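You operate a simulated robot arm through the tools that you are given. There is no shell and no other tool. Be economical: measure what you need, move in short steps, check, and stop when the job is done.

You run a simulated robot arm. Do the job below in one go: nothing can be reset, and whatever is moved stays where it is left.

TASK
Polish the tarnish off the silver dish and close the tin again.
Fine: use the yellow pad with polish from the tin, and put the pad back. What is to be rubbed or washed off counts as gone when no trace of it is left.

Only the result counts: the job must be done as asked and must still hold three seconds after the hand-in. Knocking over, shifting, dropping, spilling or breaking anything else fails it.

THE ROBOT
A 6-joint arm with a two-finger parallel gripper, fixed in place. Base frame: the origin is at the foot of the arm, x ahead of it, y to its left, z up; the work surface is at about z = 0.76. Lengths are in m, angles in degrees, forces in N, time in s.
With the tool pointing down near the work surface it reaches from about 0.26 to 0.68 m from the base axis. Its first joint turns from -66.0 to 66.0 degrees. Payload 2.9 kg.
The TCP is the grasp point between the finger pads, 0.03 m short of the fingertips. In the tool frame z runs along the fingers and y along their closing line. The gripper opens to 0.11 m. The fingers are 0.02 m wide and 0.01 m thick; the gripper's body (0.048 by 0.112 m) begins 0.055 m behind the TCP.
Orientation is that of the tool frame in the base frame, as a unit quaternion [x, y, z, w]. With the fingers straight down and closing along the base's y, the tool's x points along the base's -x, its y along +y and its z along -z.

THE INTERFACE
- The arm moves only by the tool move_arm. Its argument "series" is a list of rows, each an object of numbers (a shift or turn left out is 0, a gripper value left out holds the last): "tx", "ty", "tz": the shift along the tool's x, y, z in units of 250 mm (1.0 is 250 mm); "rx", "ry", "rz": the turn, a rotation vector about the tool's x, y, z in units of 90 degrees (1.0 is 90 degrees); "jaw": the finger opening in m, from 0 to 0.11. In form: [{"tx": .., "ty": .., "tz": .., "rx": .., "ry": .., "rz": .., "jaw": ..}, ...]. A call has 1 to 12 rows; each row is the pose to reach, as a shift and turn from the pose commanded when the call began, along the tool's axes at that moment. A call with a number of a shift or a turn outside -1 to 1 is refused whole. Rows are played at 5 a second. More than 0.05 m and 8.6 degrees between two rows, or a gripper value outside its range, and nothing of the call is played. Where a pose cannot be reached the arm comes as near as it can. A force on the tool above 40 N (or 10 N above the force at the start of the call, whichever is more), or a blocked arm, ends the call early, and 0.2 s more pass. The fingers move at their own pace (about 0.108 m/s each) and stop on an object; they squeeze with about 20 N. The grip force told is the motor's: it shows also when the fingers shut on nothing. Time passes only in rows, and 0.2 s behind the last, so rows that repeat a pose let the fingers close. It gives the time, the measured TCP pose, the force on the tool (base axes), the opening and the grip force at its end, in the units of the frame above (readings bear some noise), with the torque about the TCP (base axes, N m) and any sound that the robot's microphone picked up.
- Cameras (640 x 400 px; columns grow to the right, rows downward): "scene" is fixed at [0.067, 0.4204, 1.3857]; the picture's right is [-0.79, -0.61, 0.00], its down [-0.30, 0.39, -0.87] and it looks along [0.53, -0.69, -0.49] (base axes); focal length 368 px, centre (320, 200). "wrist" rides on the gripper at [0.072, 0.017, -0.103] in the tool frame; the picture's right is [-0.23, 0.97, 0.00], its down [-0.76, -0.18, -0.62] and it looks along [-0.61, -0.14, 0.78] (tool axes); focal length 222 px, centre (320, 200).
- grab_frame(camera): a new picture of that camera. It takes no simulated time.
- locate(camera, pixels): for up to 12 pixels [column, row] of the newest picture of that camera ("zoom" is the newest enlarged one), the place [x, y, z] in the base frame of the surface seen there, good to about 0.002 m, but the place of the scene camera against the robot may be out by one fixed shift of up to 0.018 m in any direction. It takes no simulated time.
- enlarge(camera, box): a new picture of the part [left, top, right, bottom] of that camera's present view, enlarged. It takes no simulated time.
- finish_job(): hands the job in; it is judged then, once.

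Keep the steps short. Do not move on a guess: measure, check each grasp and each placing, and mend mistakes. In all there are 80 turns and 34 pictures (those below and enlarged ones count). Leave the gripper open and the arm clear of the work at the hand-in unless told otherwise, and finish with a single line.

The tools are called after "Emit:" as name(argument=value, ...) on one line, values as JSON. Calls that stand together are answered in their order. move_arm: Moves the arm, as the interface text tells. Its arguments: {"type":"object","properties":{"series":{"type":"array","items":{"type":"object","properties":{"tx":{"type":"number"},"ty":{"type":"number"},"tz":{"type":"number"},"rx":{"type":"number"},"ry":{"type":"number"},"rz":{"type":"number"},"jaw":{"type":"number"}}}}},"required":["series"]} The other tools are called the same way: grab_frame (camera) takes a picture; locate (camera, pixels) gives the place of the surface under pixels of a picture; enlarge (camera, box) takes an enlarged picture of a part of a camera's view; finish_job () hands the job in.

At the start:

```text
clock: 0.0
ee_pos: [0.3918, -0.2208, 1.0912]
tool_rot: [0.0, 1.0, -0.001, 0.0]
ft_force: [0.1, -0.9, 0.0]
moment: [0.03, -0.03, 0.0]
finger_gap: 0.1098
gripper_force: 0.1
```

scene: 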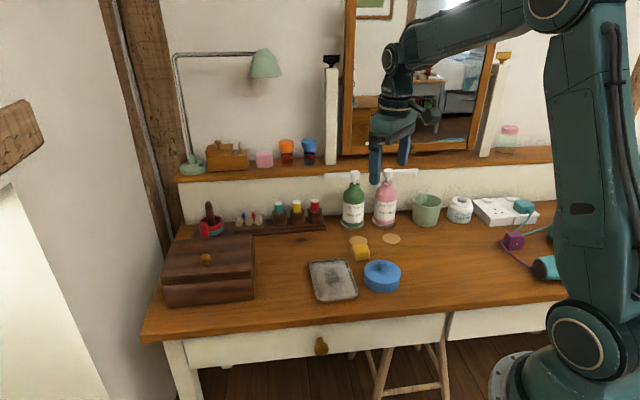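
wrist: 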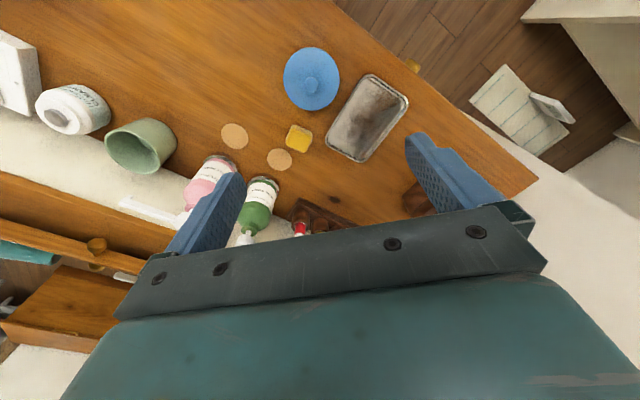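

I see the silver dish near (333,280), the blue tin near (382,275) and the yellow pad near (361,253) in the scene picture. I'll enlarge that region and measure from the wrist camera.

Emit:
enlarge(camera="scene", box=[280, 210, 440, 310])

Emit:
enlarge(camera="wrist", box=[200, 30, 440, 180])

Emit:
locate(camera="wrist", pixels=[[312, 86], [312, 50], [286, 80], [340, 76], [299, 138], [280, 160], [235, 136], [370, 76], [407, 100], [360, 160], [328, 146], [368, 118]])

Emit:
locate(camera="scene", pixels=[[382, 267], [361, 250], [333, 280], [358, 240], [391, 239], [382, 287], [311, 263], [350, 261], [357, 296], [319, 300], [400, 275], [364, 275]])

```text
4.00 times, centred on (360, 260) of scene
```

zoom: 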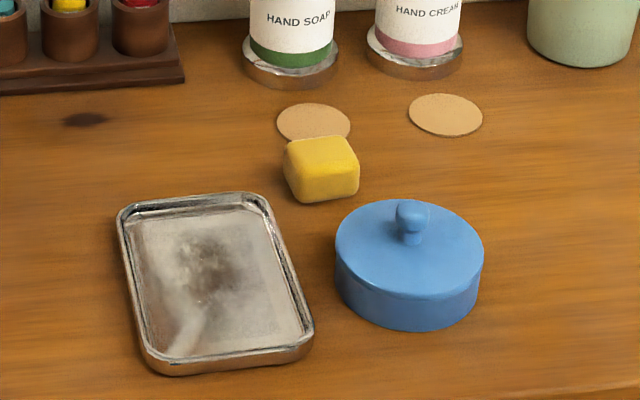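

```text
2.67 times, centred on (320, 105) of wrist
```

zoom: 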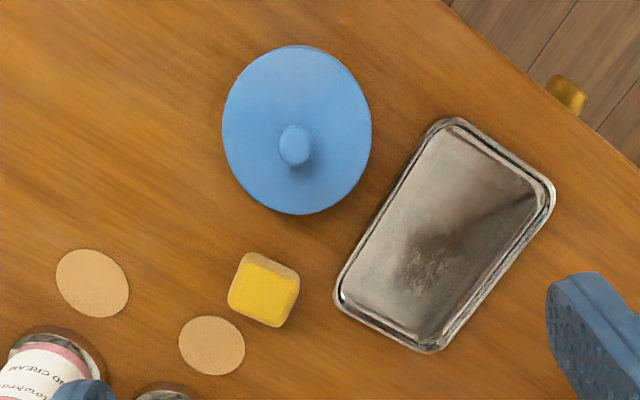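

```text
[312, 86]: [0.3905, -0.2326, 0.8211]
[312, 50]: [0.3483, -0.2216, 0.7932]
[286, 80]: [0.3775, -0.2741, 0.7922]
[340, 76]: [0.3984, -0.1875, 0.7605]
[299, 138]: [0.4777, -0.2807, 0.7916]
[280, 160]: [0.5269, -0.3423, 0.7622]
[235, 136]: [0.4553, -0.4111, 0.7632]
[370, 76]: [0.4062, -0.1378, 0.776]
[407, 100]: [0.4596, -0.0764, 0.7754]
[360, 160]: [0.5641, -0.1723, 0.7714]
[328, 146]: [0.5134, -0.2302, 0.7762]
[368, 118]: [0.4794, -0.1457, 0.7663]
```

```text
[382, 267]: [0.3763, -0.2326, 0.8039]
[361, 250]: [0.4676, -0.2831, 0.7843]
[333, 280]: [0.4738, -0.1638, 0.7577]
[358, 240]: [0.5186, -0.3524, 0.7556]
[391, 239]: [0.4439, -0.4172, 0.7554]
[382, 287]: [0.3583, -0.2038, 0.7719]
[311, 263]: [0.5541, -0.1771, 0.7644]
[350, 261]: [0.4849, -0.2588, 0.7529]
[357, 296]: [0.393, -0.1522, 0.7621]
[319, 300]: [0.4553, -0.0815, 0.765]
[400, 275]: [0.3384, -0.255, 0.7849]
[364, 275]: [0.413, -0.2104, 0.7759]
```

The tin lid has a knob near (0.39,-0.23,0.82), the pad is near (0.478,-0.281) and the dish floor is at about z 0.766. I'll lower to about 0.93 above the knob for a close look.

Emit:
move_arm(series=[{"tz": 0.16, "tx": 0.02, "ty": -0.045}, {"tz": 0.32, "tx": 0.02, "ty": -0.045}, {"tz": 0.48, "tx": 0.02, "ty": -0.045}, {"tz": 0.64, "tx": 0.02, "ty": -0.045}, {"tz": 0.64, "tx": 0.02, "ty": -0.045}])

Emit:
grab_frame(camera="wrist")

```text
clock: 1.2
ee_pos: [0.3846, -0.232, 0.9319]
tool_rot: [0.0, 1.0, 0.0, 0.0]
ft_force: [-0.7, -0.4, 0.6]
moment: [0.0, -0.01, 0.0]
finger_gap: 0.1102
gripper_force: 0.1
```

```text
29 pictures are left
```

wrist: 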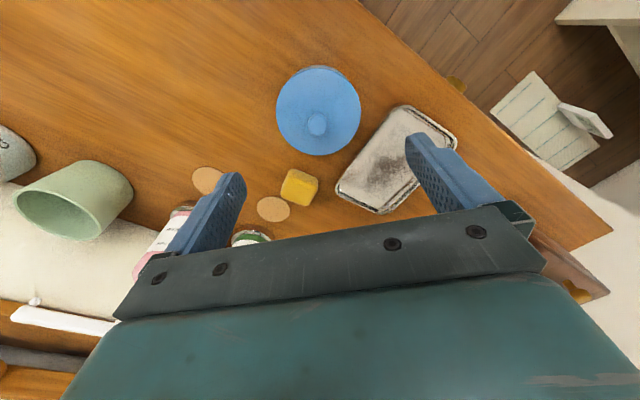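

The lid and pad are in clear view. I'll locate the lid rim, the knob and the pad.

Emit:
enlarge(camera="wrist", box=[256, 60, 384, 220])

Emit:
locate(camera="wrist", pixels=[[316, 124], [316, 118], [308, 124], [324, 124], [277, 105], [360, 105], [318, 69], [318, 154], [318, 135], [300, 182], [310, 168], [290, 192]])

```text
2.50 times, centred on (320, 140) of wrist
```

zoom: 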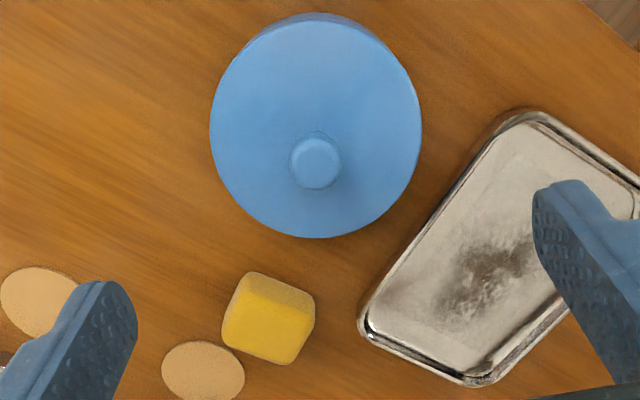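

```text
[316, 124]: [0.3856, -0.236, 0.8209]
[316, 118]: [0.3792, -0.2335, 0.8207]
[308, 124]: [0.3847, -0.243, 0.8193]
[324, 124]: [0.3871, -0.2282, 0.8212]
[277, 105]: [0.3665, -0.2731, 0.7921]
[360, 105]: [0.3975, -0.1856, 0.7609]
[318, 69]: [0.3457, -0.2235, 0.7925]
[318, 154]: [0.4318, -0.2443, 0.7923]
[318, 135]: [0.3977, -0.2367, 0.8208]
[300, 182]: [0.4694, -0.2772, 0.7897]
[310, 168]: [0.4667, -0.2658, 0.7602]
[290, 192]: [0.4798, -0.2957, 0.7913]
```

Knob centre is about (0.387,-0.235), top z 0.821, and the lid face is at 0.792. I'll descend so the tips are just above the lid, then close.

Emit:
move_arm(series=[{"tz": 0.15, "tx": -0.008, "ty": -0.012, "jaw": 0.06}, {"tz": 0.3, "tx": -0.008, "ty": -0.012}, {"tz": 0.41, "tx": -0.008, "ty": -0.012}, {"tz": 0.41, "tx": -0.008, "ty": -0.012}, {"tz": 0.41, "tx": -0.008, "ty": -0.012, "jaw": 0.0}, {"tz": 0.41, "tx": -0.008, "ty": -0.012, "jaw": 0.0}, {"tz": 0.41, "tx": -0.008, "ty": -0.012, "jaw": 0.0}])

```text
clock: 2.8
ee_pos: [0.3875, -0.2347, 0.8293]
tool_rot: [0.0, 1.0, -0.001, 0.0]
ft_force: [0.2, 0.6, 0.6]
moment: [0.02, -0.02, 0.01]
finger_gap: 0.0191
gripper_force: 19.5
```

Knob is gripped (gap 0.019, low side force). I'll lift slowly by 20 mm.

Emit:
move_arm(series=[{"tz": -0.02}, {"tz": -0.04}, {"tz": -0.08}, {"tz": -0.08}])

Emit:
enlarge(camera="scene", box=[280, 210, 440, 310])

```text
clock: 3.8
ee_pos: [0.3885, -0.2347, 0.85]
tool_rot: [0.001, 1.0, 0.0, 0.0]
ft_force: [-0.6, 0.3, -0.8]
moment: [-0.05, -0.01, 0.03]
finger_gap: 0.0191
gripper_force: 20.4
```

```text
4.00 times, centred on (360, 260) of scene
```

zoom: 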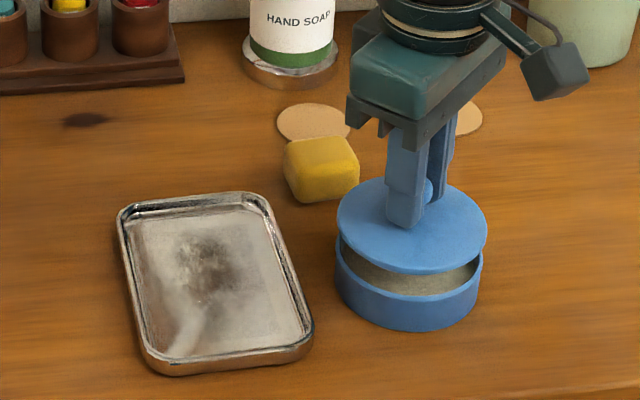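

The lid came off clean, as a flat disc. I'll carry it to free wood at about (0.355,-0.36), hover, and look before setting down.

Emit:
move_arm(series=[{"tz": -0.1}, {"tz": -0.1, "tx": 0.032, "ty": -0.15}, {"tz": -0.1, "tx": 0.07, "ty": -0.3}, {"tz": -0.1, "tx": 0.132, "ty": -0.44}, {"tz": -0.1, "tx": 0.132, "ty": -0.5}, {"tz": 0.05, "tx": 0.132, "ty": -0.5}, {"tz": 0.12, "tx": 0.132, "ty": -0.5}, {"tz": 0.12, "tx": 0.132, "ty": -0.5}])

Emit:
enlarge(camera="scene", box=[320, 220, 480, 320])

```text
clock: 5.6
ee_pos: [0.3546, -0.3612, 0.8188]
tool_rot: [0.001, 1.0, 0.001, 0.0]
ft_force: [0.0, 0.0, -0.4]
moment: [0.0, 0.0, 0.01]
finger_gap: 0.0193
gripper_force: 20.6
```

```text
4.00 times, centred on (400, 270) of scene
```

zoom: 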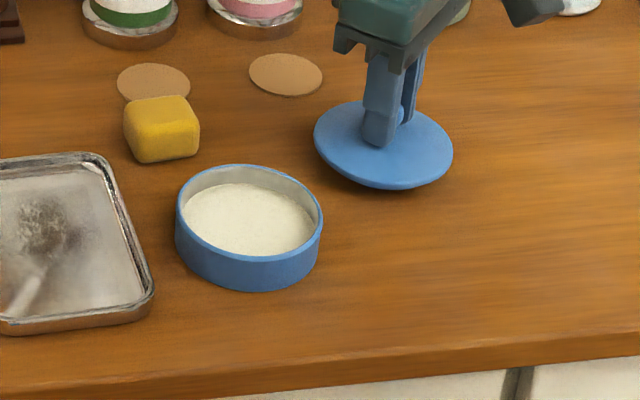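

The spot is clear. I'll lower in 2 mm steps and watch the force.

Emit:
move_arm(series=[{"tz": 0.012}, {"tz": 0.024}, {"tz": 0.036}, {"tz": 0.044}, {"tz": 0.044}])

Emit:
locate(camera="zoom", pixels=[[250, 215], [250, 190], [230, 225], [250, 166], [250, 255], [180, 205], [322, 215], [160, 110]])

```text
clock: 6.8
ee_pos: [0.3566, -0.3598, 0.8093]
tool_rot: [0.001, 1.0, 0.0, 0.0]
ft_force: [-1.3, 0.7, 2.8]
moment: [0.0, 0.04, 0.01]
finger_gap: 0.0189
gripper_force: 19.9
```

```text
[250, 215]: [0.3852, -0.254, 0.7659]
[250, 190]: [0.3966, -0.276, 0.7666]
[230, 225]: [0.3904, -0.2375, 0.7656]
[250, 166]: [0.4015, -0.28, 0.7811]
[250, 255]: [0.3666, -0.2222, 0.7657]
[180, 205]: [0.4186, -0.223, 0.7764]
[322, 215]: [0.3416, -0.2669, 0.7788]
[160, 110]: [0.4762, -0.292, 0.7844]
```

Slight contact (2.8 N) at z 0.809. I'll go 1.5 mm more to confirm the lid is seated.

Emit:
move_arm(series=[{"tz": 0.003}, {"tz": 0.006}, {"tz": 0.006}])

```text
clock: 7.6
ee_pos: [0.3562, -0.3596, 0.808]
tool_rot: [0.0, 1.0, 0.0, 0.001]
ft_force: [-2.3, 0.5, 17.5]
moment: [0.0, 0.04, 0.0]
finger_gap: 0.0193
gripper_force: 20.5
```

Seated firmly (17.5 N). I'll ease off, open, and rise.

Emit:
move_arm(series=[{"tz": -0.005}, {"tz": -0.005, "jaw": 0.06}, {"tz": -0.005, "jaw": 0.06}, {"tz": -0.1}, {"tz": -0.25}, {"tz": -0.4}, {"tz": -0.4}])

Emit:
enlarge(camera="wrist", box=[200, 40, 480, 215])

```text
clock: 9.2
ee_pos: [0.3546, -0.3601, 0.909]
tool_rot: [0.001, 1.0, 0.0, 0.0]
ft_force: [-0.3, -1.0, 0.3]
moment: [-0.02, 0.02, 0.01]
finger_gap: 0.0602
gripper_force: 0.1
```

```text
2.29 times, centred on (340, 128) of wrist
```

zoom: 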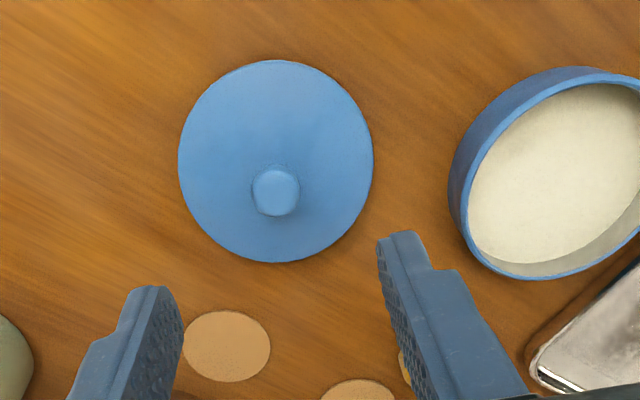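

The lid rests free. I'll move above the pad for its exact centre and orientation.

Emit:
move_arm(series=[{"tx": -0.12, "ty": 0.08}, {"tx": -0.24, "ty": 0.16}, {"tx": -0.36, "ty": 0.24}, {"tx": -0.47, "ty": 0.316}, {"tx": -0.47, "ty": 0.316}])

Emit:
enlarge(camera="wrist", box=[240, 80, 400, 180])

```text
clock: 10.4
ee_pos: [0.4719, -0.2808, 0.9097]
tool_rot: [0.0, 1.0, 0.0, 0.0]
ft_force: [-0.3, -0.4, 0.3]
moment: [-0.02, 0.02, -0.03]
finger_gap: 0.0598
gripper_force: 0.0
```

```text
4.00 times, centred on (320, 130) of wrist
```

zoom: 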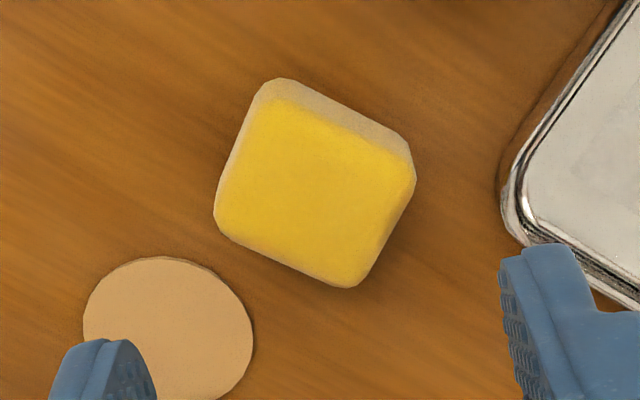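

The pad is skewed in view. I'll locate its top edges to get its orientation.

Emit:
locate(camera="zoom", pixels=[[270, 110], [330, 135], [395, 165], [222, 205], [250, 240], [330, 275], [372, 250], [395, 205], [232, 160], [252, 120], [310, 195]])

```text
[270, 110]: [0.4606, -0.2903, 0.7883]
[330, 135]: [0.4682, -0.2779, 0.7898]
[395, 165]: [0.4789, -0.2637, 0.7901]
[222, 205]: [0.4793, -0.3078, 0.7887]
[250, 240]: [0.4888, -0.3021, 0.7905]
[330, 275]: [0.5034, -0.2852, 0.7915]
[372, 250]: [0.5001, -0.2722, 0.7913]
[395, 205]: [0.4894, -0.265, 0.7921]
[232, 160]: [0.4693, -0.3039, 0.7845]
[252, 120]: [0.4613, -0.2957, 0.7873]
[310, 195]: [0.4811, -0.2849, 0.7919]
```

Pad: about 43 x 36 mm, centre (0.482,-0.286), top at 0.791, its long side turned 35° from base y. I'll turn the tool 35°, descend, and grip its upper part.

Emit:
move_arm(series=[{"tx": -0.038, "ty": -0.022, "rz": 0.078, "jaw": 0.07}, {"tx": -0.038, "ty": -0.022, "rz": 0.156}, {"tx": -0.038, "ty": -0.022, "rz": 0.234}, {"tx": -0.038, "ty": -0.022, "rz": 0.312, "tz": 0.1}, {"tx": -0.038, "ty": -0.022, "rz": 0.389, "tz": 0.2}, {"tx": -0.038, "ty": -0.022, "rz": 0.389, "tz": 0.28}, {"tx": -0.038, "ty": -0.022, "rz": 0.389, "tz": 0.28}])

Emit:
enlarge(camera="wrist", box=[220, 80, 420, 205])

```text
clock: 12.0
ee_pos: [0.4833, -0.2861, 0.8366]
tool_rot: [0.302, 0.953, 0.001, 0.001]
ft_force: [0.7, 0.1, -0.1]
moment: [-0.01, 0.0, 0.02]
finger_gap: 0.0698
gripper_force: 0.0
```

```text
3.20 times, centred on (320, 142) of wrist
```

zoom: 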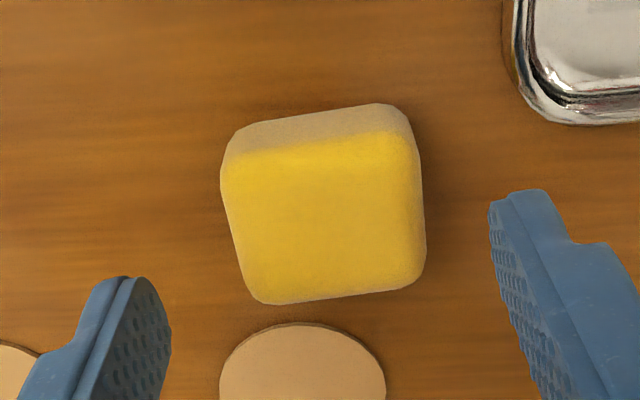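

The turn matches the pad. I'll check the pad edges again at this range.

Emit:
locate(camera="zoom", pixels=[[320, 155], [330, 280], [240, 220], [415, 200], [325, 215], [330, 125], [232, 160], [400, 110]])

```text
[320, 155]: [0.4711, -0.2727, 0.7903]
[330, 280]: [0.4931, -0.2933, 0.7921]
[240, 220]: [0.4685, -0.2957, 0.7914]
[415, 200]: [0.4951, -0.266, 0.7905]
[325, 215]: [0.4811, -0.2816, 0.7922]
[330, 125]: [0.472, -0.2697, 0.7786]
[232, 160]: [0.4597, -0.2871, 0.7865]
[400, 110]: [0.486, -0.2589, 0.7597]
```

I'll refine the yaw with two points along each top edge.

Emit:
locate(camera="zoom", pixels=[[270, 296], [405, 280], [245, 160], [400, 138], [230, 190], [248, 270], [420, 170], [422, 260]])

```text
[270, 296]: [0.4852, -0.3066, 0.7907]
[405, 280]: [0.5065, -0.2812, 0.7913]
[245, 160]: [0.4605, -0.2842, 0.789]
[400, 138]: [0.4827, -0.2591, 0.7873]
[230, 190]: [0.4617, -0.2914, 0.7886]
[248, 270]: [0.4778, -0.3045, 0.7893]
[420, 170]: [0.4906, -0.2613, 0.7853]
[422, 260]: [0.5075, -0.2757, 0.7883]
```

Refined yaw is 40° and centre (0.484,-0.283). I'll adjust, descend to z 0.809, and close.

Emit:
move_arm(series=[{"tx": 0.007, "ty": 0.01, "rz": 0.055}, {"tx": 0.007, "ty": 0.01, "rz": 0.055, "tz": 0.06}, {"tx": 0.007, "ty": 0.01, "rz": 0.055, "tz": 0.11}, {"tx": 0.007, "ty": 0.01, "rz": 0.055, "tz": 0.11}, {"tx": 0.007, "ty": 0.01, "rz": 0.055, "tz": 0.11, "jaw": 0.03}, {"tx": 0.007, "ty": 0.01, "rz": 0.055, "tz": 0.11, "jaw": 0.03}, {"tx": 0.007, "ty": 0.01, "rz": 0.055, "tz": 0.11, "jaw": 0.03}])

```text
clock: 13.6
ee_pos: [0.4827, -0.2834, 0.8094]
tool_rot: [0.342, 0.94, 0.0, 0.0]
ft_force: [0.7, 0.2, -0.2]
moment: [0.0, 0.03, -0.01]
finger_gap: 0.0452
gripper_force: 19.5
```

The pad is gripped (gap 0.045). I'll lift, carry it over the tin, and stop with the pad just above the paste.

Emit:
move_arm(series=[{"tz": -0.1}, {"tz": -0.2}, {"tz": -0.2, "tx": 0.14, "ty": -0.033}, {"tz": -0.2, "tx": 0.28, "ty": -0.067}, {"tz": -0.2, "tx": 0.42, "ty": -0.1}, {"tz": -0.15, "tx": 0.42, "ty": -0.1}, {"tz": -0.15, "tx": 0.42, "ty": -0.1}])

Emit:
enlarge(camera="scene", box=[320, 220, 480, 320])

```text
clock: 15.2
ee_pos: [0.3884, -0.2342, 0.8472]
tool_rot: [0.343, 0.939, 0.001, 0.001]
ft_force: [1.4, -0.9, 0.0]
moment: [0.0, 0.0, 0.02]
finger_gap: 0.0447
gripper_force: 20.3
```

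```text
4.00 times, centred on (400, 270) of scene
```

zoom: 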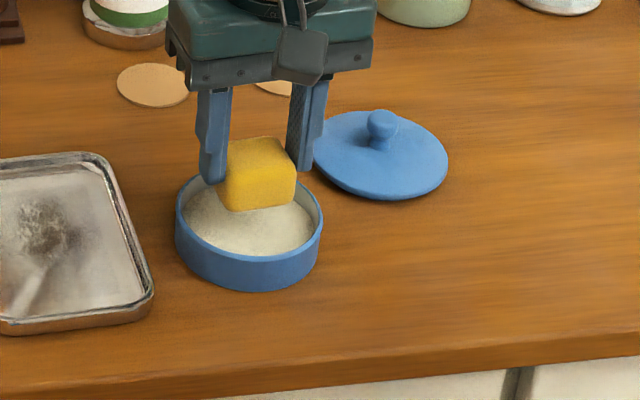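

The pad is centred over the tin. I'll lower it gently until it touches the paste.

Emit:
move_arm(series=[{"tz": 0.06}, {"tz": 0.08}, {"tz": 0.092}, {"tz": 0.1}, {"tz": 0.104}, {"tz": 0.104}])

```text
clock: 16.6
ee_pos: [0.3851, -0.2355, 0.8213]
tool_rot: [0.341, 0.94, 0.0, 0.0]
ft_force: [-3.6, 4.2, 18.7]
moment: [0.1, 0.14, 0.02]
finger_gap: 0.0447
gripper_force: 20.3
```

Firm contact with the paste (18.7 N). I'll lift and look.

Emit:
move_arm(series=[{"tz": 0.06}, {"tz": -0.04}, {"tz": -0.16}, {"tz": -0.16}])

Emit:
enlarge(camera="scene", box=[300, 220, 460, 320])

```text
clock: 17.6
ee_pos: [0.3855, -0.2334, 0.8603]
tool_rot: [0.342, 0.94, 0.0, -0.001]
ft_force: [0.3, -1.2, -0.4]
moment: [0.04, 0.01, -0.03]
finger_gap: 0.0449
gripper_force: 20.0
```

```text
4.00 times, centred on (380, 270) of scene
```

zoom: 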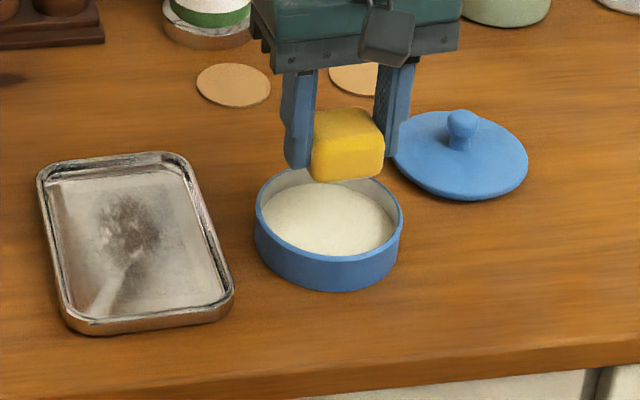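

There is a pale rim at the pad's base, so it took polish. I'll locate the tarnish extents and the dish floor.

Emit:
locate(camera="zoom", pixels=[[130, 225], [100, 205], [155, 205], [105, 245], [160, 250], [105, 310], [60, 190], [185, 165], [85, 318], [218, 295], [140, 180], [135, 290]])

```text
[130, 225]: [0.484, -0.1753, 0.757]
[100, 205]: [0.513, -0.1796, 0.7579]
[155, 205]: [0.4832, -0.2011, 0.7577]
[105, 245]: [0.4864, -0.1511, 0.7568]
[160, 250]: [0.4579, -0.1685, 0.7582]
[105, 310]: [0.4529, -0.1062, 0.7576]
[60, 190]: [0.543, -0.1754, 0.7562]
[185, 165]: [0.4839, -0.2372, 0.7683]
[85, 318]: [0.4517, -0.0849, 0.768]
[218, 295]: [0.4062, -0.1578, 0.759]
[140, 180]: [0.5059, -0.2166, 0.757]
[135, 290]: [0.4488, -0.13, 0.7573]
```

I'll carry the pad above the dish centre, about (0.486,-0.154), and measure the dish with the wrist camera.

Emit:
move_arm(series=[{"tz": -0.08, "tx": -0.032, "ty": 0.167}, {"tz": -0.08, "tx": -0.064, "ty": 0.334}, {"tz": -0.08, "tx": -0.096, "ty": 0.501}, {"tz": -0.08, "tx": -0.096, "ty": 0.501}])

Emit:
grab_frame(camera="wrist")

```text
clock: 18.6
ee_pos: [0.4879, -0.1502, 0.8817]
tool_rot: [0.342, 0.94, 0.0, 0.0]
ft_force: [-0.1, 0.4, 0.0]
moment: [-0.02, -0.03, -0.02]
finger_gap: 0.0449
gripper_force: 20.4
```

```text
20 pictures are left
```

wrist: 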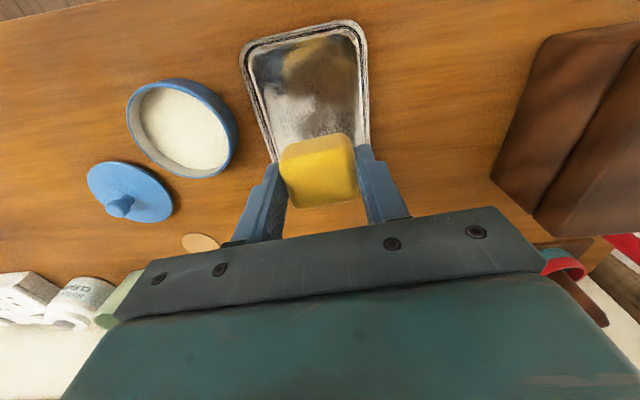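

The dish is aligned with the pad. I'll locate the rim and floor edges.

Emit:
locate(camera="wrist", pixels=[[241, 60], [262, 120], [366, 45], [371, 120], [300, 28], [345, 22], [253, 60], [268, 115], [358, 60], [363, 110], [302, 42], [305, 100]])

Emit:
enlarge(camera="wrist", box=[220, 10, 412, 130])

```text
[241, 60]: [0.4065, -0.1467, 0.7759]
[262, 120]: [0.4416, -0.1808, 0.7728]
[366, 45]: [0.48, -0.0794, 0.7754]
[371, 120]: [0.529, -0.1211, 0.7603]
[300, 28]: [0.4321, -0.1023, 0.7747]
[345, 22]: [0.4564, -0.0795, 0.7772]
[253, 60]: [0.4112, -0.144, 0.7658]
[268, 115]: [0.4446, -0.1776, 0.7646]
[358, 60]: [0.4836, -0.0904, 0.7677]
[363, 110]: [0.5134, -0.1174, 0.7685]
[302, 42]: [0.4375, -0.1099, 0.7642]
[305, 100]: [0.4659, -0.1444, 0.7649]
```

```text
3.33 times, centred on (316, 70) of wrist
```

zoom: 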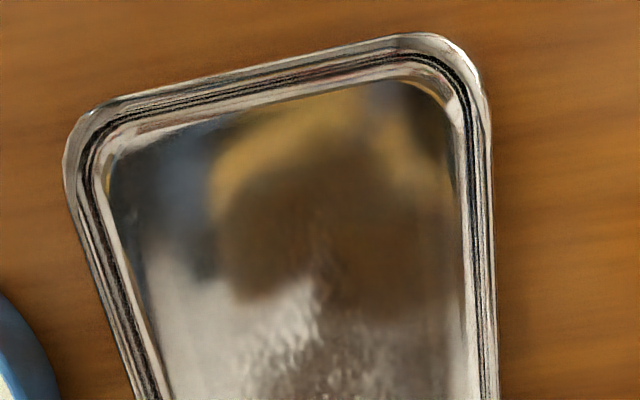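

The dish floor is about 89 x 127 mm at z 0.765, centred at (0.486,-0.151), at yaw about 43°. I'll turn 3° more and lower to just above the floor.

Emit:
move_arm(series=[{"rz": 0.033, "tz": 0.1}, {"rz": 0.033, "tz": 0.2}, {"rz": 0.033, "tz": 0.256}, {"rz": 0.033, "tz": 0.264}, {"rz": 0.033, "tz": 0.264}])

```text
clock: 19.8
ee_pos: [0.4859, -0.154, 0.8148]
tool_rot: [0.365, 0.931, 0.001, 0.0]
ft_force: [0.4, -0.1, -0.6]
moment: [0.03, 0.0, 0.0]
finger_gap: 0.0447
gripper_force: 20.2
```

No contact yet at 0.815. I'll step down 0.8 mm at a time.

Emit:
move_arm(series=[{"tz": 0.003}, {"tz": 0.006}, {"tz": 0.009}, {"tz": 0.009}])

```text
clock: 20.8
ee_pos: [0.4855, -0.1536, 0.8123]
tool_rot: [0.366, 0.931, 0.0, 0.0]
ft_force: [0.3, 1.0, -0.3]
moment: [0.01, -0.03, 0.0]
finger_gap: 0.0446
gripper_force: 20.7
```

Emit:
move_arm(series=[{"tz": 0.003}, {"tz": 0.006}, {"tz": 0.006}])

```text
clock: 21.6
ee_pos: [0.4854, -0.1539, 0.8111]
tool_rot: [0.366, 0.931, 0.0, 0.0]
ft_force: [0.1, 0.4, -0.4]
moment: [0.01, 0.04, 0.01]
finger_gap: 0.0446
gripper_force: 19.7
```

Still no contact, so the pad may sit a little higher in the grip. I'll continue down slowly.

Emit:
move_arm(series=[{"tz": 0.003}, {"tz": 0.006}, {"tz": 0.006}])

```text
clock: 22.4
ee_pos: [0.4854, -0.1552, 0.8093]
tool_rot: [0.366, 0.931, 0.0, -0.001]
ft_force: [-0.2, 0.0, 0.1]
moment: [0.02, 0.0, 0.02]
finger_gap: 0.0447
gripper_force: 19.9
```

I'll look before going lower.

Emit:
enlarge(camera="scene", box=[295, 240, 375, 310])

```text
5.71 times, centred on (335, 275) of scene
```

zoom: 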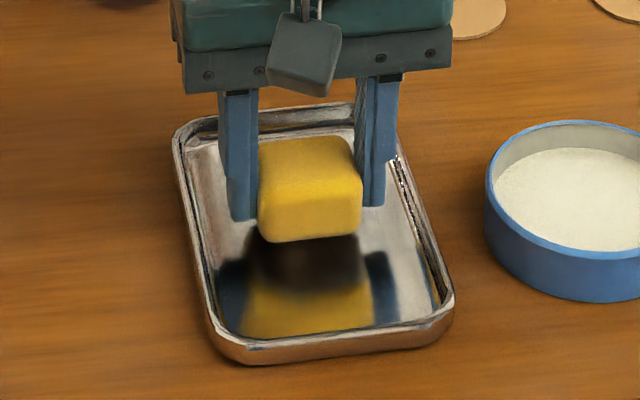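

The pad is just above the floor and the tips are near rim height. I'll keep stepping to find contact.

Emit:
move_arm(series=[{"tz": 0.003}, {"tz": 0.006}, {"tz": 0.009}, {"tz": 0.009}])

```text
clock: 23.4
ee_pos: [0.4846, -0.1555, 0.8066]
tool_rot: [0.365, 0.931, 0.0, 0.0]
ft_force: [-0.2, 0.2, 0.0]
moment: [0.0, 0.05, -0.01]
finger_gap: 0.0445
gripper_force: 20.1
```

Emit:
move_arm(series=[{"tz": 0.003}, {"tz": 0.006}, {"tz": 0.009}, {"tz": 0.009}])

```text
clock: 24.4
ee_pos: [0.485, -0.1547, 0.8052]
tool_rot: [0.366, 0.931, 0.0, 0.0]
ft_force: [-0.1, -0.2, -0.7]
moment: [0.0, -0.01, 0.01]
finger_gap: 0.0447
gripper_force: 19.9
```

Emit:
move_arm(series=[{"tz": 0.004}, {"tz": 0.008}, {"tz": 0.012}, {"tz": 0.012}])

Emit:
enlarge(camera="scene", box=[295, 240, 375, 310])

```text
clock: 25.4
ee_pos: [0.4863, -0.1541, 0.8016]
tool_rot: [0.365, 0.931, 0.0, 0.0]
ft_force: [0.5, -0.5, -0.9]
moment: [0.02, 0.01, 0.02]
finger_gap: 0.0446
gripper_force: 20.0
```

```text
5.71 times, centred on (335, 275) of scene
```

zoom: 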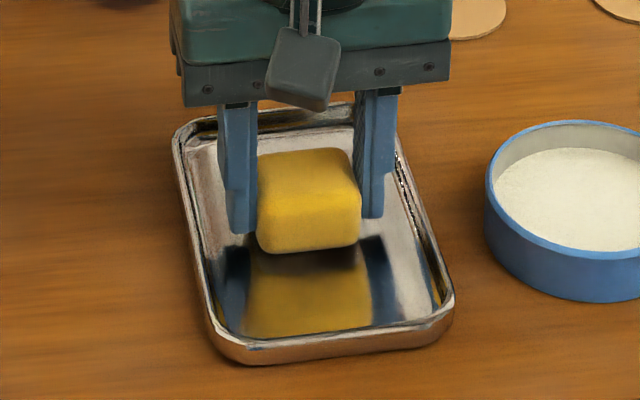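

Pad is about 3 mm above the floor. I'll go down a little further to rest it on the dish, then regrip higher.

Emit:
move_arm(series=[{"tz": 0.004}, {"tz": 0.008}, {"tz": 0.008}])

```text
clock: 26.2
ee_pos: [0.4855, -0.1545, 0.8013]
tool_rot: [0.365, 0.931, 0.0, 0.001]
ft_force: [-2.9, 1.7, 12.3]
moment: [-0.08, 0.12, 0.01]
finger_gap: 0.0445
gripper_force: 19.6
```

Contact on the dish floor (12 N). I'll release, rise 12 mm, and regrip so the tips clear the rim.

Emit:
move_arm(series=[{"tz": -0.004}, {"tz": -0.004, "jaw": 0.055}, {"tz": -0.004, "jaw": 0.055}, {"tz": -0.028}, {"tz": -0.052}, {"tz": -0.052}, {"tz": -0.052, "jaw": 0.03}, {"tz": -0.052, "jaw": 0.03}, {"tz": -0.052, "jaw": 0.03}])

Emit:
enlarge(camera="scene", box=[295, 240, 375, 310])

```text
clock: 28.2
ee_pos: [0.4854, -0.1529, 0.8153]
tool_rot: [0.365, 0.931, 0.0, 0.0]
ft_force: [0.0, 0.1, 0.8]
moment: [0.03, 0.04, 0.02]
finger_gap: 0.0448
gripper_force: 19.8
```

```text
5.71 times, centred on (335, 275) of scene
```

zoom: 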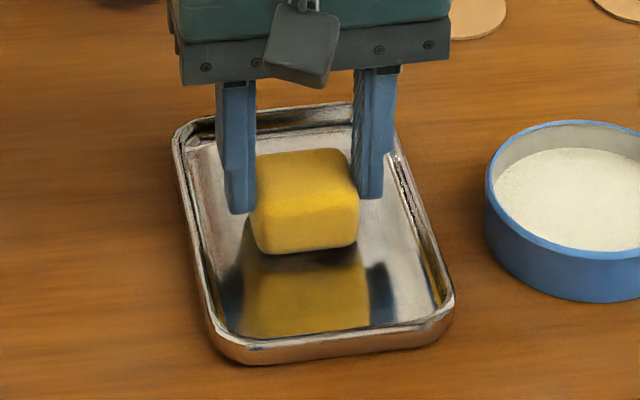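

The pad is regripped sitting on the floor. I'll press lightly and make a first pass along the middle.

Emit:
move_arm(series=[{"tz": 0.004}, {"tz": 0.004, "tx": -0.05, "ty": 0.01}, {"tz": 0.004, "tx": -0.1, "ty": 0.01}, {"tz": 0.004, "tx": -0.15, "ty": 0.01}, {"tz": 0.004, "tx": -0.1, "ty": 0.01}, {"tz": 0.004, "tx": -0.05, "ty": 0.01}, {"tz": 0.004, "tx": 0, "ty": 0.01}, {"tz": 0.004, "tx": 0.05, "ty": 0.01}, {"tz": 0.004, "tx": 0.1, "ty": 0.01}, {"tz": 0.004, "tx": 0.15, "ty": 0.01}, {"tz": 0.004, "tx": 0.15, "ty": 0.01}])

Emit:
enlarge(camera="scene", box=[295, 240, 375, 310])

```text
clock: 30.6
ee_pos: [0.4616, -0.1263, 0.8131]
tool_rot: [0.365, 0.931, 0.0, 0.002]
ft_force: [7.8, -5.9, 24.3]
moment: [-0.24, -0.21, -0.01]
finger_gap: 0.0448
gripper_force: 19.9
```

```text
5.71 times, centred on (335, 275) of scene
```

zoom: 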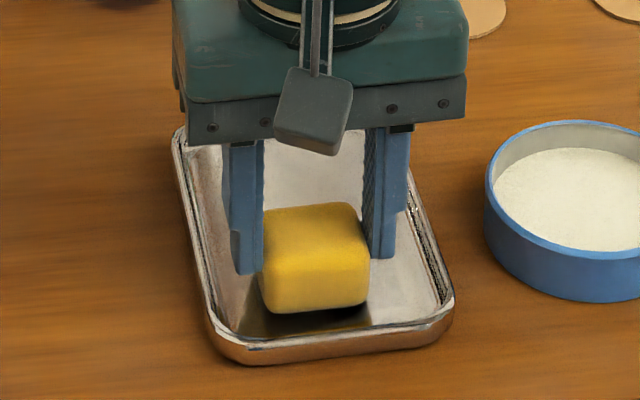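

Contact holds (24 N, somewhat firm). I'll ease off 0.5 mm and sweep the tin-side strip, then step toward the far side.

Emit:
move_arm(series=[{"tz": -0.002, "ty": -0.04}, {"tz": -0.002, "ty": -0.076}, {"tz": -0.002, "tx": -0.075, "ty": -0.076}, {"tz": -0.002, "tx": -0.15, "ty": -0.076}, {"tz": -0.002, "tx": -0.225, "ty": -0.076}, {"tz": -0.002, "tx": -0.3, "ty": -0.076}, {"tz": -0.002, "tx": -0.3, "ty": -0.04}, {"tz": -0.002, "tx": -0.3, "ty": 0}, {"tz": -0.002, "tx": -0.3, "ty": 0.04}, {"tz": -0.002, "tx": -0.3, "ty": 0.076}, {"tz": -0.002, "tx": -0.3, "ty": 0.076}])

```text
clock: 33.0
ee_pos: [0.528, -0.1635, 0.8119]
tool_rot: [0.366, 0.931, 0.001, -0.001]
ft_force: [0.0, -0.4, -0.7]
moment: [-0.01, 0.04, 0.01]
finger_gap: 0.0448
gripper_force: 19.7
```

No contact now, so the pad may have slid up in the grip again. I'll look.

Emit:
enlarge(camera="scene", box=[295, 240, 375, 310])

```text
5.71 times, centred on (335, 275) of scene
```

zoom: 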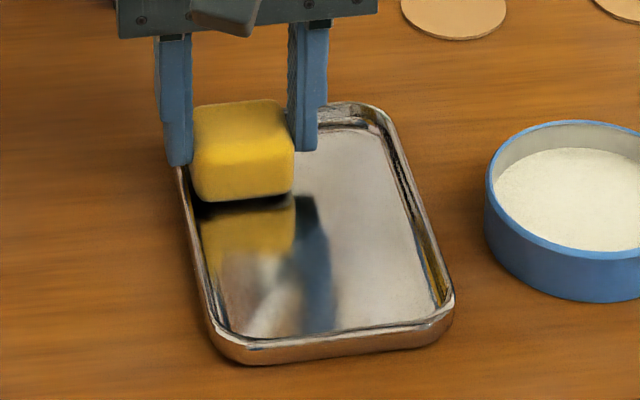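

The main blotch already looks gone. I'll lower to touch again.

Emit:
move_arm(series=[{"tz": 0.003}, {"tz": 0.006}, {"tz": 0.006}])

```text
clock: 33.8
ee_pos: [0.5286, -0.1631, 0.8129]
tool_rot: [0.365, 0.931, 0.001, 0.001]
ft_force: [-1.7, 4.0, 11.1]
moment: [0.19, 0.15, 0.0]
finger_gap: 0.0448
gripper_force: 19.9
```

Contact 11 N. I'll sweep the far-side strip toward the near end and step across.

Emit:
move_arm(series=[{"tx": 0.06}, {"tx": 0.12}, {"tx": 0.18}, {"tx": 0.24}, {"tx": 0.3}, {"tx": 0.3, "ty": -0.05}, {"tx": 0.3, "ty": -0.1}, {"tx": 0.3, "ty": -0.15}, {"tx": 0.24, "ty": -0.15}, {"tx": 0.18, "ty": -0.15}, {"tx": 0.18, "ty": -0.15}])

```text
clock: 36.2
ee_pos: [0.4684, -0.1615, 0.8093]
tool_rot: [0.367, 0.93, 0.0, -0.001]
ft_force: [-4.4, 0.3, 8.1]
moment: [0.0, 0.2, 0.0]
finger_gap: 0.0449
gripper_force: 20.2
```

Still touching (8 N). I'll continue the tin-side strip to the far end, then come back down the middle.

Emit:
move_arm(series=[{"tx": -0.06}, {"tx": -0.12}, {"tx": -0.18}, {"tx": -0.18, "ty": 0.04}, {"tx": -0.18, "ty": 0.075}, {"tx": -0.12, "ty": 0.075}, {"tx": -0.06, "ty": 0.075}, {"tx": 0, "ty": 0.075}, {"tx": 0.06, "ty": 0.075}, {"tx": 0.12, "ty": 0.075}, {"tx": 0.12, "ty": 0.075}])

```text
clock: 38.6
ee_pos: [0.4591, -0.1276, 0.8127]
tool_rot: [0.365, 0.931, 0.0, -0.001]
ft_force: [-0.4, -0.6, 0.3]
moment: [-0.01, 0.0, -0.01]
finger_gap: 0.0448
gripper_force: 20.0
```

I'll lift and shift aside toward the pad's old place to inspect the dish.

Emit:
move_arm(series=[{"tz": -0.1}, {"tz": -0.2}, {"tz": -0.24, "ty": -0.12, "tx": -0.06}, {"tz": -0.24, "ty": -0.28, "tx": -0.12}, {"tz": -0.24, "ty": -0.44, "tx": -0.18}, {"tz": -0.24, "ty": -0.5, "tx": -0.28}, {"tz": -0.24, "ty": -0.5, "tx": -0.28}])

Emit:
enlarge(camera="scene", box=[295, 225, 391, 310])

Emit:
enlarge(camera="wrist", box=[200, 0, 500, 200])

```text
clock: 40.2
ee_pos: [0.4238, -0.2663, 0.8711]
tool_rot: [0.365, 0.931, -0.001, 0.0]
ft_force: [0.5, -0.3, -0.4]
moment: [-0.01, 0.03, -0.02]
finger_gap: 0.0446
gripper_force: 20.2
```

```text
4.71 times, centred on (343, 268) of scene
```

zoom: 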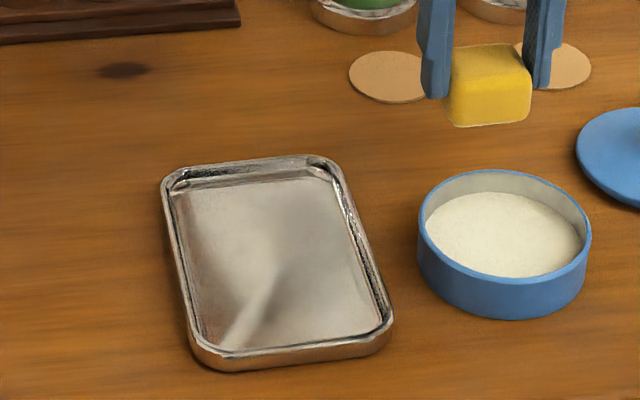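

```text
2.00 times, centred on (350, 100) of wrist
```

zoom: 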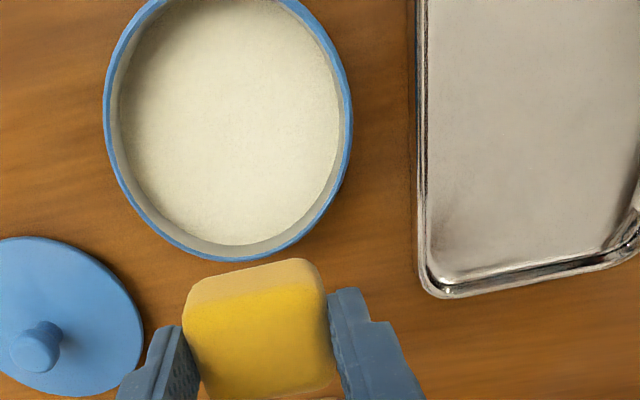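

The brown blotch is gone from this angle. I'll zoom in further on the dish floor for traces.

Emit:
enlarge(camera="scene", box=[316, 255, 356, 300])

```text
8.89 times, centred on (336, 278) of scene
```

zoom: 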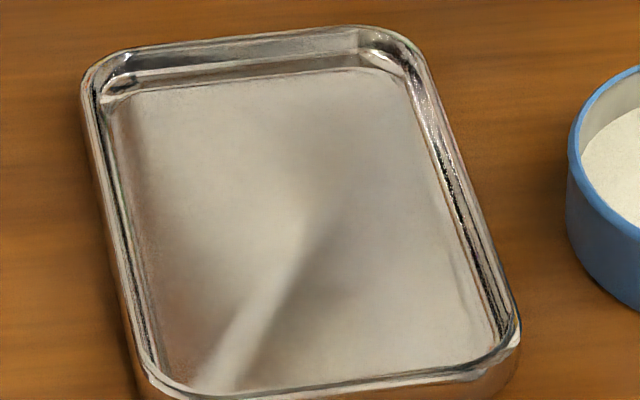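

The remaining shading looks like smooth reflections, but I want a second angle. I'll shift sideways so the wrist camera sees the whole dish.

Emit:
move_arm(series=[{"tz": -0.1, "ty": 0.1}, {"tz": -0.2, "ty": 0.2, "tx": -0.1}, {"tz": -0.28, "ty": 0.3, "tx": -0.2}, {"tz": -0.36, "ty": 0.42, "tx": -0.3}, {"tz": -0.4, "ty": 0.5, "tx": -0.4}, {"tz": -0.4, "ty": 0.5, "tx": -0.4}])

Emit:
enlarge(camera="wrist", box=[220, 0, 440, 150])

```text
clock: 41.6
ee_pos: [0.5842, -0.2414, 0.9709]
tool_rot: [0.366, 0.931, 0.0, 0.0]
ft_force: [-1.1, 0.0, 0.2]
moment: [0.02, 0.0, 0.0]
finger_gap: 0.0446
gripper_force: 19.7
```

```text
2.67 times, centred on (330, 75) of wrist
```

zoom: 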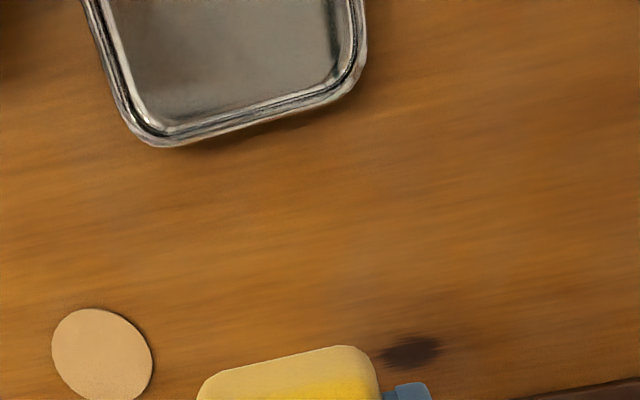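

I went a bit too far; a dark hint shows near (195,95) in the zoom. I'll come back 7 cm for a fuller view.

Emit:
move_arm(series=[{"tx": 0.14}, {"tx": 0.28}, {"tx": 0.28}])

Emit:
enlarge(camera="wrist", box=[230, 10, 390, 140])

```text
clock: 42.4
ee_pos: [0.5306, -0.1939, 0.9713]
tool_rot: [0.365, 0.931, 0.0, 0.0]
ft_force: [0.6, 0.1, -0.2]
moment: [0.01, -0.03, 0.0]
finger_gap: 0.0447
gripper_force: 20.4
```

```text
3.08 times, centred on (310, 75) of wrist
```

zoom: 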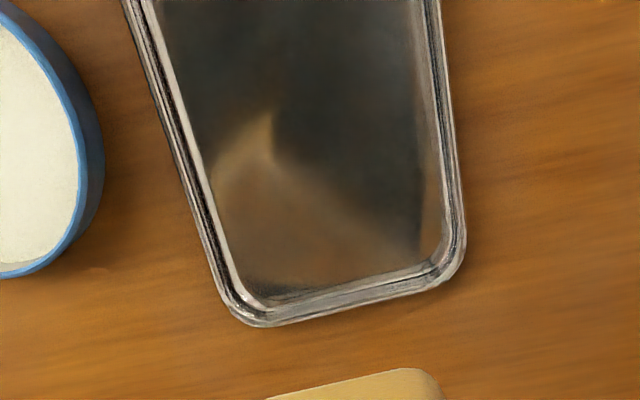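

There is a dark patch near the far tin-side corner at about (275,288). I'll locate it and the floor corner.

Emit:
locate(camera="zoom", pixels=[[275, 285], [250, 280], [310, 290], [240, 260], [262, 298], [420, 255], [200, 160], [350, 278]])

```text
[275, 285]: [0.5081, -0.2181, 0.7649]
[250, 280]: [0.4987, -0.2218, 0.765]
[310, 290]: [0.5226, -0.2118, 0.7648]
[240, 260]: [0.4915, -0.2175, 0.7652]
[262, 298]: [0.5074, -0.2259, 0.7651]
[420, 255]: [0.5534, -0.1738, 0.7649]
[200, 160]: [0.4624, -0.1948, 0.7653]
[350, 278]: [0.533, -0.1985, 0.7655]
```

It sits at the floor's far corner, which my sweeps (±37 mm) did not quite reach. I'll return with the pad pushed toward that corner, hovering at 0.815.

Emit:
move_arm(series=[{"tx": 0.033, "ty": -0.05, "tz": 0.15}, {"tx": 0.066, "ty": -0.093, "tz": 0.3}, {"tx": 0.066, "ty": -0.093, "tz": 0.45}, {"tx": 0.066, "ty": -0.093, "tz": 0.56}, {"tx": 0.066, "ty": -0.093, "tz": 0.62}, {"tx": 0.066, "ty": -0.093, "tz": 0.62}])

```text
clock: 43.8
ee_pos: [0.5048, -0.1998, 0.8163]
tool_rot: [0.366, 0.931, 0.001, 0.0]
ft_force: [0.1, -0.6, 0.1]
moment: [0.01, -0.02, 0.0]
finger_gap: 0.0444
gripper_force: 20.0
```

Now I'll lower in 1 mm steps to contact.

Emit:
move_arm(series=[{"tz": 0.005}, {"tz": 0.01}, {"tz": 0.015}, {"tz": 0.02}, {"tz": 0.02}])

```text
clock: 45.0
ee_pos: [0.5048, -0.2, 0.8127]
tool_rot: [0.365, 0.931, -0.001, -0.001]
ft_force: [0.0, 1.2, -0.9]
moment: [0.03, -0.03, 0.02]
finger_gap: 0.0447
gripper_force: 20.6
```

Emit:
move_arm(series=[{"tz": 0.004}, {"tz": 0.008}, {"tz": 0.012}, {"tz": 0.012}])

```text
clock: 46.0
ee_pos: [0.5052, -0.2005, 0.8092]
tool_rot: [0.366, 0.931, 0.0, 0.001]
ft_force: [-2.2, 1.4, 14.6]
moment: [0.08, 0.16, 0.02]
finger_gap: 0.0447
gripper_force: 20.1
```

Contact 14.6 N at the far corner. I'll sweep along the far end across to the other corner, back, and along the tin-side edge.

Emit:
move_arm(series=[{"tx": 0.04}, {"tx": 0}, {"ty": 0.045}, {"ty": 0.09}, {"ty": 0.135}, {"ty": 0.175}, {"ty": 0.13}, {"ty": 0.085}, {"ty": 0.04}, {"ty": -0.004}, {"ty": -0.004, "tx": 0.04}, {"ty": -0.004, "tx": 0.0}])

```text
clock: 48.6
ee_pos: [0.503, -0.1999, 0.8092]
tool_rot: [0.366, 0.931, 0.0, -0.002]
ft_force: [-10.5, 6.4, 25.0]
moment: [0.17, 0.31, 0.0]
finger_gap: 0.0447
gripper_force: 20.0
```

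Good contact. I'll ease slightly and rub down the tin-side edge to the near end, then across it.

Emit:
move_arm(series=[{"tz": -0.001, "tx": 0.06}, {"tz": -0.001, "tx": 0.12}, {"tz": -0.001, "tx": 0.18}, {"tz": -0.001, "tx": 0.24}, {"tz": -0.001, "tx": 0.3}, {"tz": -0.001, "tx": 0.36}, {"tz": -0.001, "tx": 0.36, "ty": 0.045}, {"tz": -0.001, "tx": 0.36, "ty": 0.09}, {"tz": -0.001, "tx": 0.36, "ty": 0.135}, {"tz": -0.001, "tx": 0.36, "ty": 0.175}, {"tz": -0.001, "tx": 0.36, "ty": 0.175}])

```text
clock: 51.0
ee_pos: [0.4678, -0.1095, 0.8098]
tool_rot: [0.366, 0.931, 0.0, 0.001]
ft_force: [-0.6, 0.4, -0.5]
moment: [0.01, 0.03, 0.03]
finger_gap: 0.0446
gripper_force: 20.1
```

Contact was lost at the end, but the tarnished part is covered. I'll lift away to the earlier viewing pose and inspect.

Emit:
move_arm(series=[{"tz": -0.12}, {"tz": -0.24}, {"tz": -0.38, "tx": -0.1, "ty": -0.04}, {"tz": -0.5, "tx": -0.22, "ty": -0.08}, {"tz": -0.6, "tx": -0.34, "ty": -0.1}, {"tz": -0.62, "tx": -0.46, "ty": -0.12}, {"tz": -0.62, "tx": -0.56, "ty": -0.12}, {"tz": -0.62, "tx": -0.56, "ty": -0.12}])

Emit:
enlarge(camera="wrist", box=[230, 0, 390, 100])

```text
clock: 52.8
ee_pos: [0.5513, -0.2265, 0.9639]
tool_rot: [0.365, 0.931, 0.0, 0.001]
ft_force: [0.1, 0.2, -1.2]
moment: [-0.03, 0.0, 0.01]
finger_gap: 0.0449
gripper_force: 19.4
```

```text
4.00 times, centred on (310, 50) of wrist
```

zoom: 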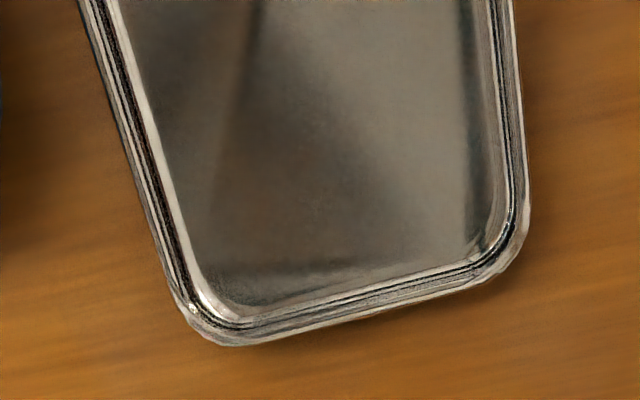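

The corner patch is now only rim-like reflection. I'll confirm from the scene camera and check the dish has not moved.

Emit:
enlarge(camera="scene", box=[305, 250, 369, 305])

Emit:
locate(camera="zoom", pixels=[[320, 200], [250, 150], [350, 130]])

```text
7.27 times, centred on (337, 278) of scene
```

zoom: 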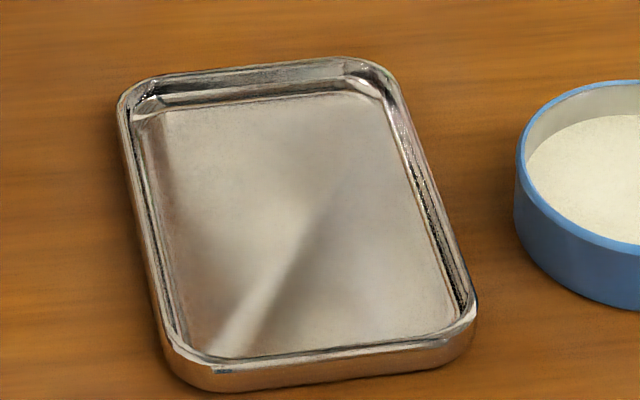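

```text
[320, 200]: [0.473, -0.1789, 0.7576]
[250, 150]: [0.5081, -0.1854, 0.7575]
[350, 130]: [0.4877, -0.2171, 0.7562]
```

The view is unchanged and smooth, so the shading is reflection. For certainty, I'll make one more rub over the old blotch area around (0.4915,-0.167).

Emit:
move_arm(series=[{"tx": 0.15, "tz": 0.1}, {"tx": 0.3, "tz": 0.2}, {"tx": 0.336, "ty": 0.01, "tz": 0.38}, {"tx": 0.336, "ty": 0.01, "tz": 0.5}, {"tx": 0.336, "ty": 0.01, "tz": 0.59}, {"tx": 0.336, "ty": 0.01, "tz": 0.606}, {"tx": 0.336, "ty": 0.01, "tz": 0.612}, {"tx": 0.336, "ty": 0.01, "tz": 0.616}, {"tx": 0.336, "ty": 0.01, "tz": 0.616}])

```text
clock: 54.8
ee_pos: [0.4915, -0.1668, 0.8091]
tool_rot: [0.365, 0.931, 0.0, 0.001]
ft_force: [-0.8, 0.5, -0.1]
moment: [0.04, 0.02, 0.0]
finger_gap: 0.0445
gripper_force: 20.5
```

Emit:
move_arm(series=[{"tz": 0.004}, {"tz": 0.008}, {"tz": 0.012}, {"tz": 0.012}])

```text
clock: 55.8
ee_pos: [0.4903, -0.1677, 0.8086]
tool_rot: [0.365, 0.931, -0.001, 0.001]
ft_force: [-3.8, 1.1, 21.2]
moment: [0.08, 0.28, -0.01]
finger_gap: 0.0449
gripper_force: 20.4
```

Contact 21 N. I'll rub back and forth over the blotch area.

Emit:
move_arm(series=[{"tx": -0.06, "ty": -0.012}, {"tx": -0.1, "ty": -0.012}, {"tx": -0.04, "ty": -0.012}, {"tx": 0.03, "ty": -0.012}, {"tx": 0.1, "ty": -0.012}, {"tx": 0.1, "ty": 0.03}, {"tx": 0.03, "ty": 0.03}, {"tx": -0.04, "ty": 0.03}, {"tx": -0.1, "ty": 0.03}, {"tx": -0.1, "ty": 0.07}, {"tx": -0.03, "ty": 0.07}, {"tx": 0.04, "ty": 0.07}])

```text
clock: 58.4
ee_pos: [0.4953, -0.1455, 0.808]
tool_rot: [0.366, 0.931, 0.0, 0.0]
ft_force: [0.9, -0.4, 2.3]
moment: [0.0, -0.04, 0.01]
finger_gap: 0.0445
gripper_force: 20.1
```

Done rubbing. I'll lift, carry the pad to its old place (0.4835,-0.283) at its old yaw, and hover low.

Emit:
move_arm(series=[{"tz": -0.1}, {"tz": -0.2}, {"tz": -0.2, "tx": -0.1, "ty": -0.12}, {"tz": -0.2, "tx": -0.2, "ty": -0.24, "rz": -0.033}, {"tz": -0.2, "tx": -0.3, "ty": -0.36, "rz": -0.033}, {"tz": -0.2, "tx": -0.338, "ty": -0.43, "rz": -0.033}, {"tz": -0.1, "tx": -0.338, "ty": -0.43, "rz": -0.033}, {"tz": -0.04, "tx": -0.338, "ty": -0.43, "rz": -0.033}, {"tz": -0.04, "tx": -0.338, "ty": -0.43, "rz": -0.033}])

Emit:
enlarge(camera="scene", box=[290, 220, 418, 310])

```text
clock: 60.4
ee_pos: [0.4844, -0.2837, 0.8136]
tool_rot: [0.343, 0.939, 0.0, 0.0]
ft_force: [-0.2, -0.3, -0.9]
moment: [0.03, -0.01, 0.0]
finger_gap: 0.0447
gripper_force: 20.3
```

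```text
4.44 times, centred on (354, 265) of scene
```

zoom: 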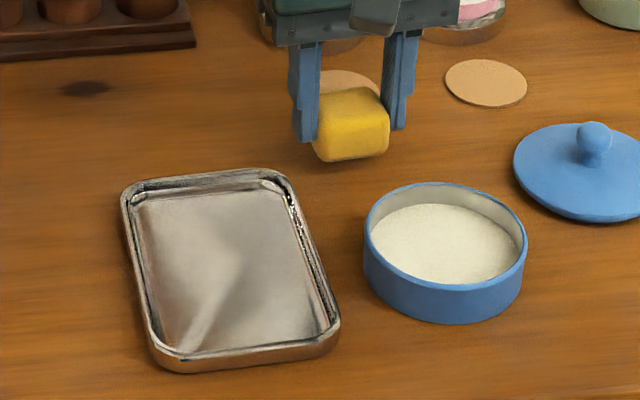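

The dish is clean and the pad is over its old place. I'll lower in small steps to contact.

Emit:
move_arm(series=[{"tz": 0.01}, {"tz": 0.02}, {"tz": 0.028}, {"tz": 0.032}, {"tz": 0.032}])

```text
clock: 61.6
ee_pos: [0.4837, -0.2836, 0.8093]
tool_rot: [0.342, 0.94, -0.001, 0.0]
ft_force: [0.1, 0.1, 0.1]
moment: [0.0, 0.02, 0.01]
finger_gap: 0.0446
gripper_force: 20.4
```

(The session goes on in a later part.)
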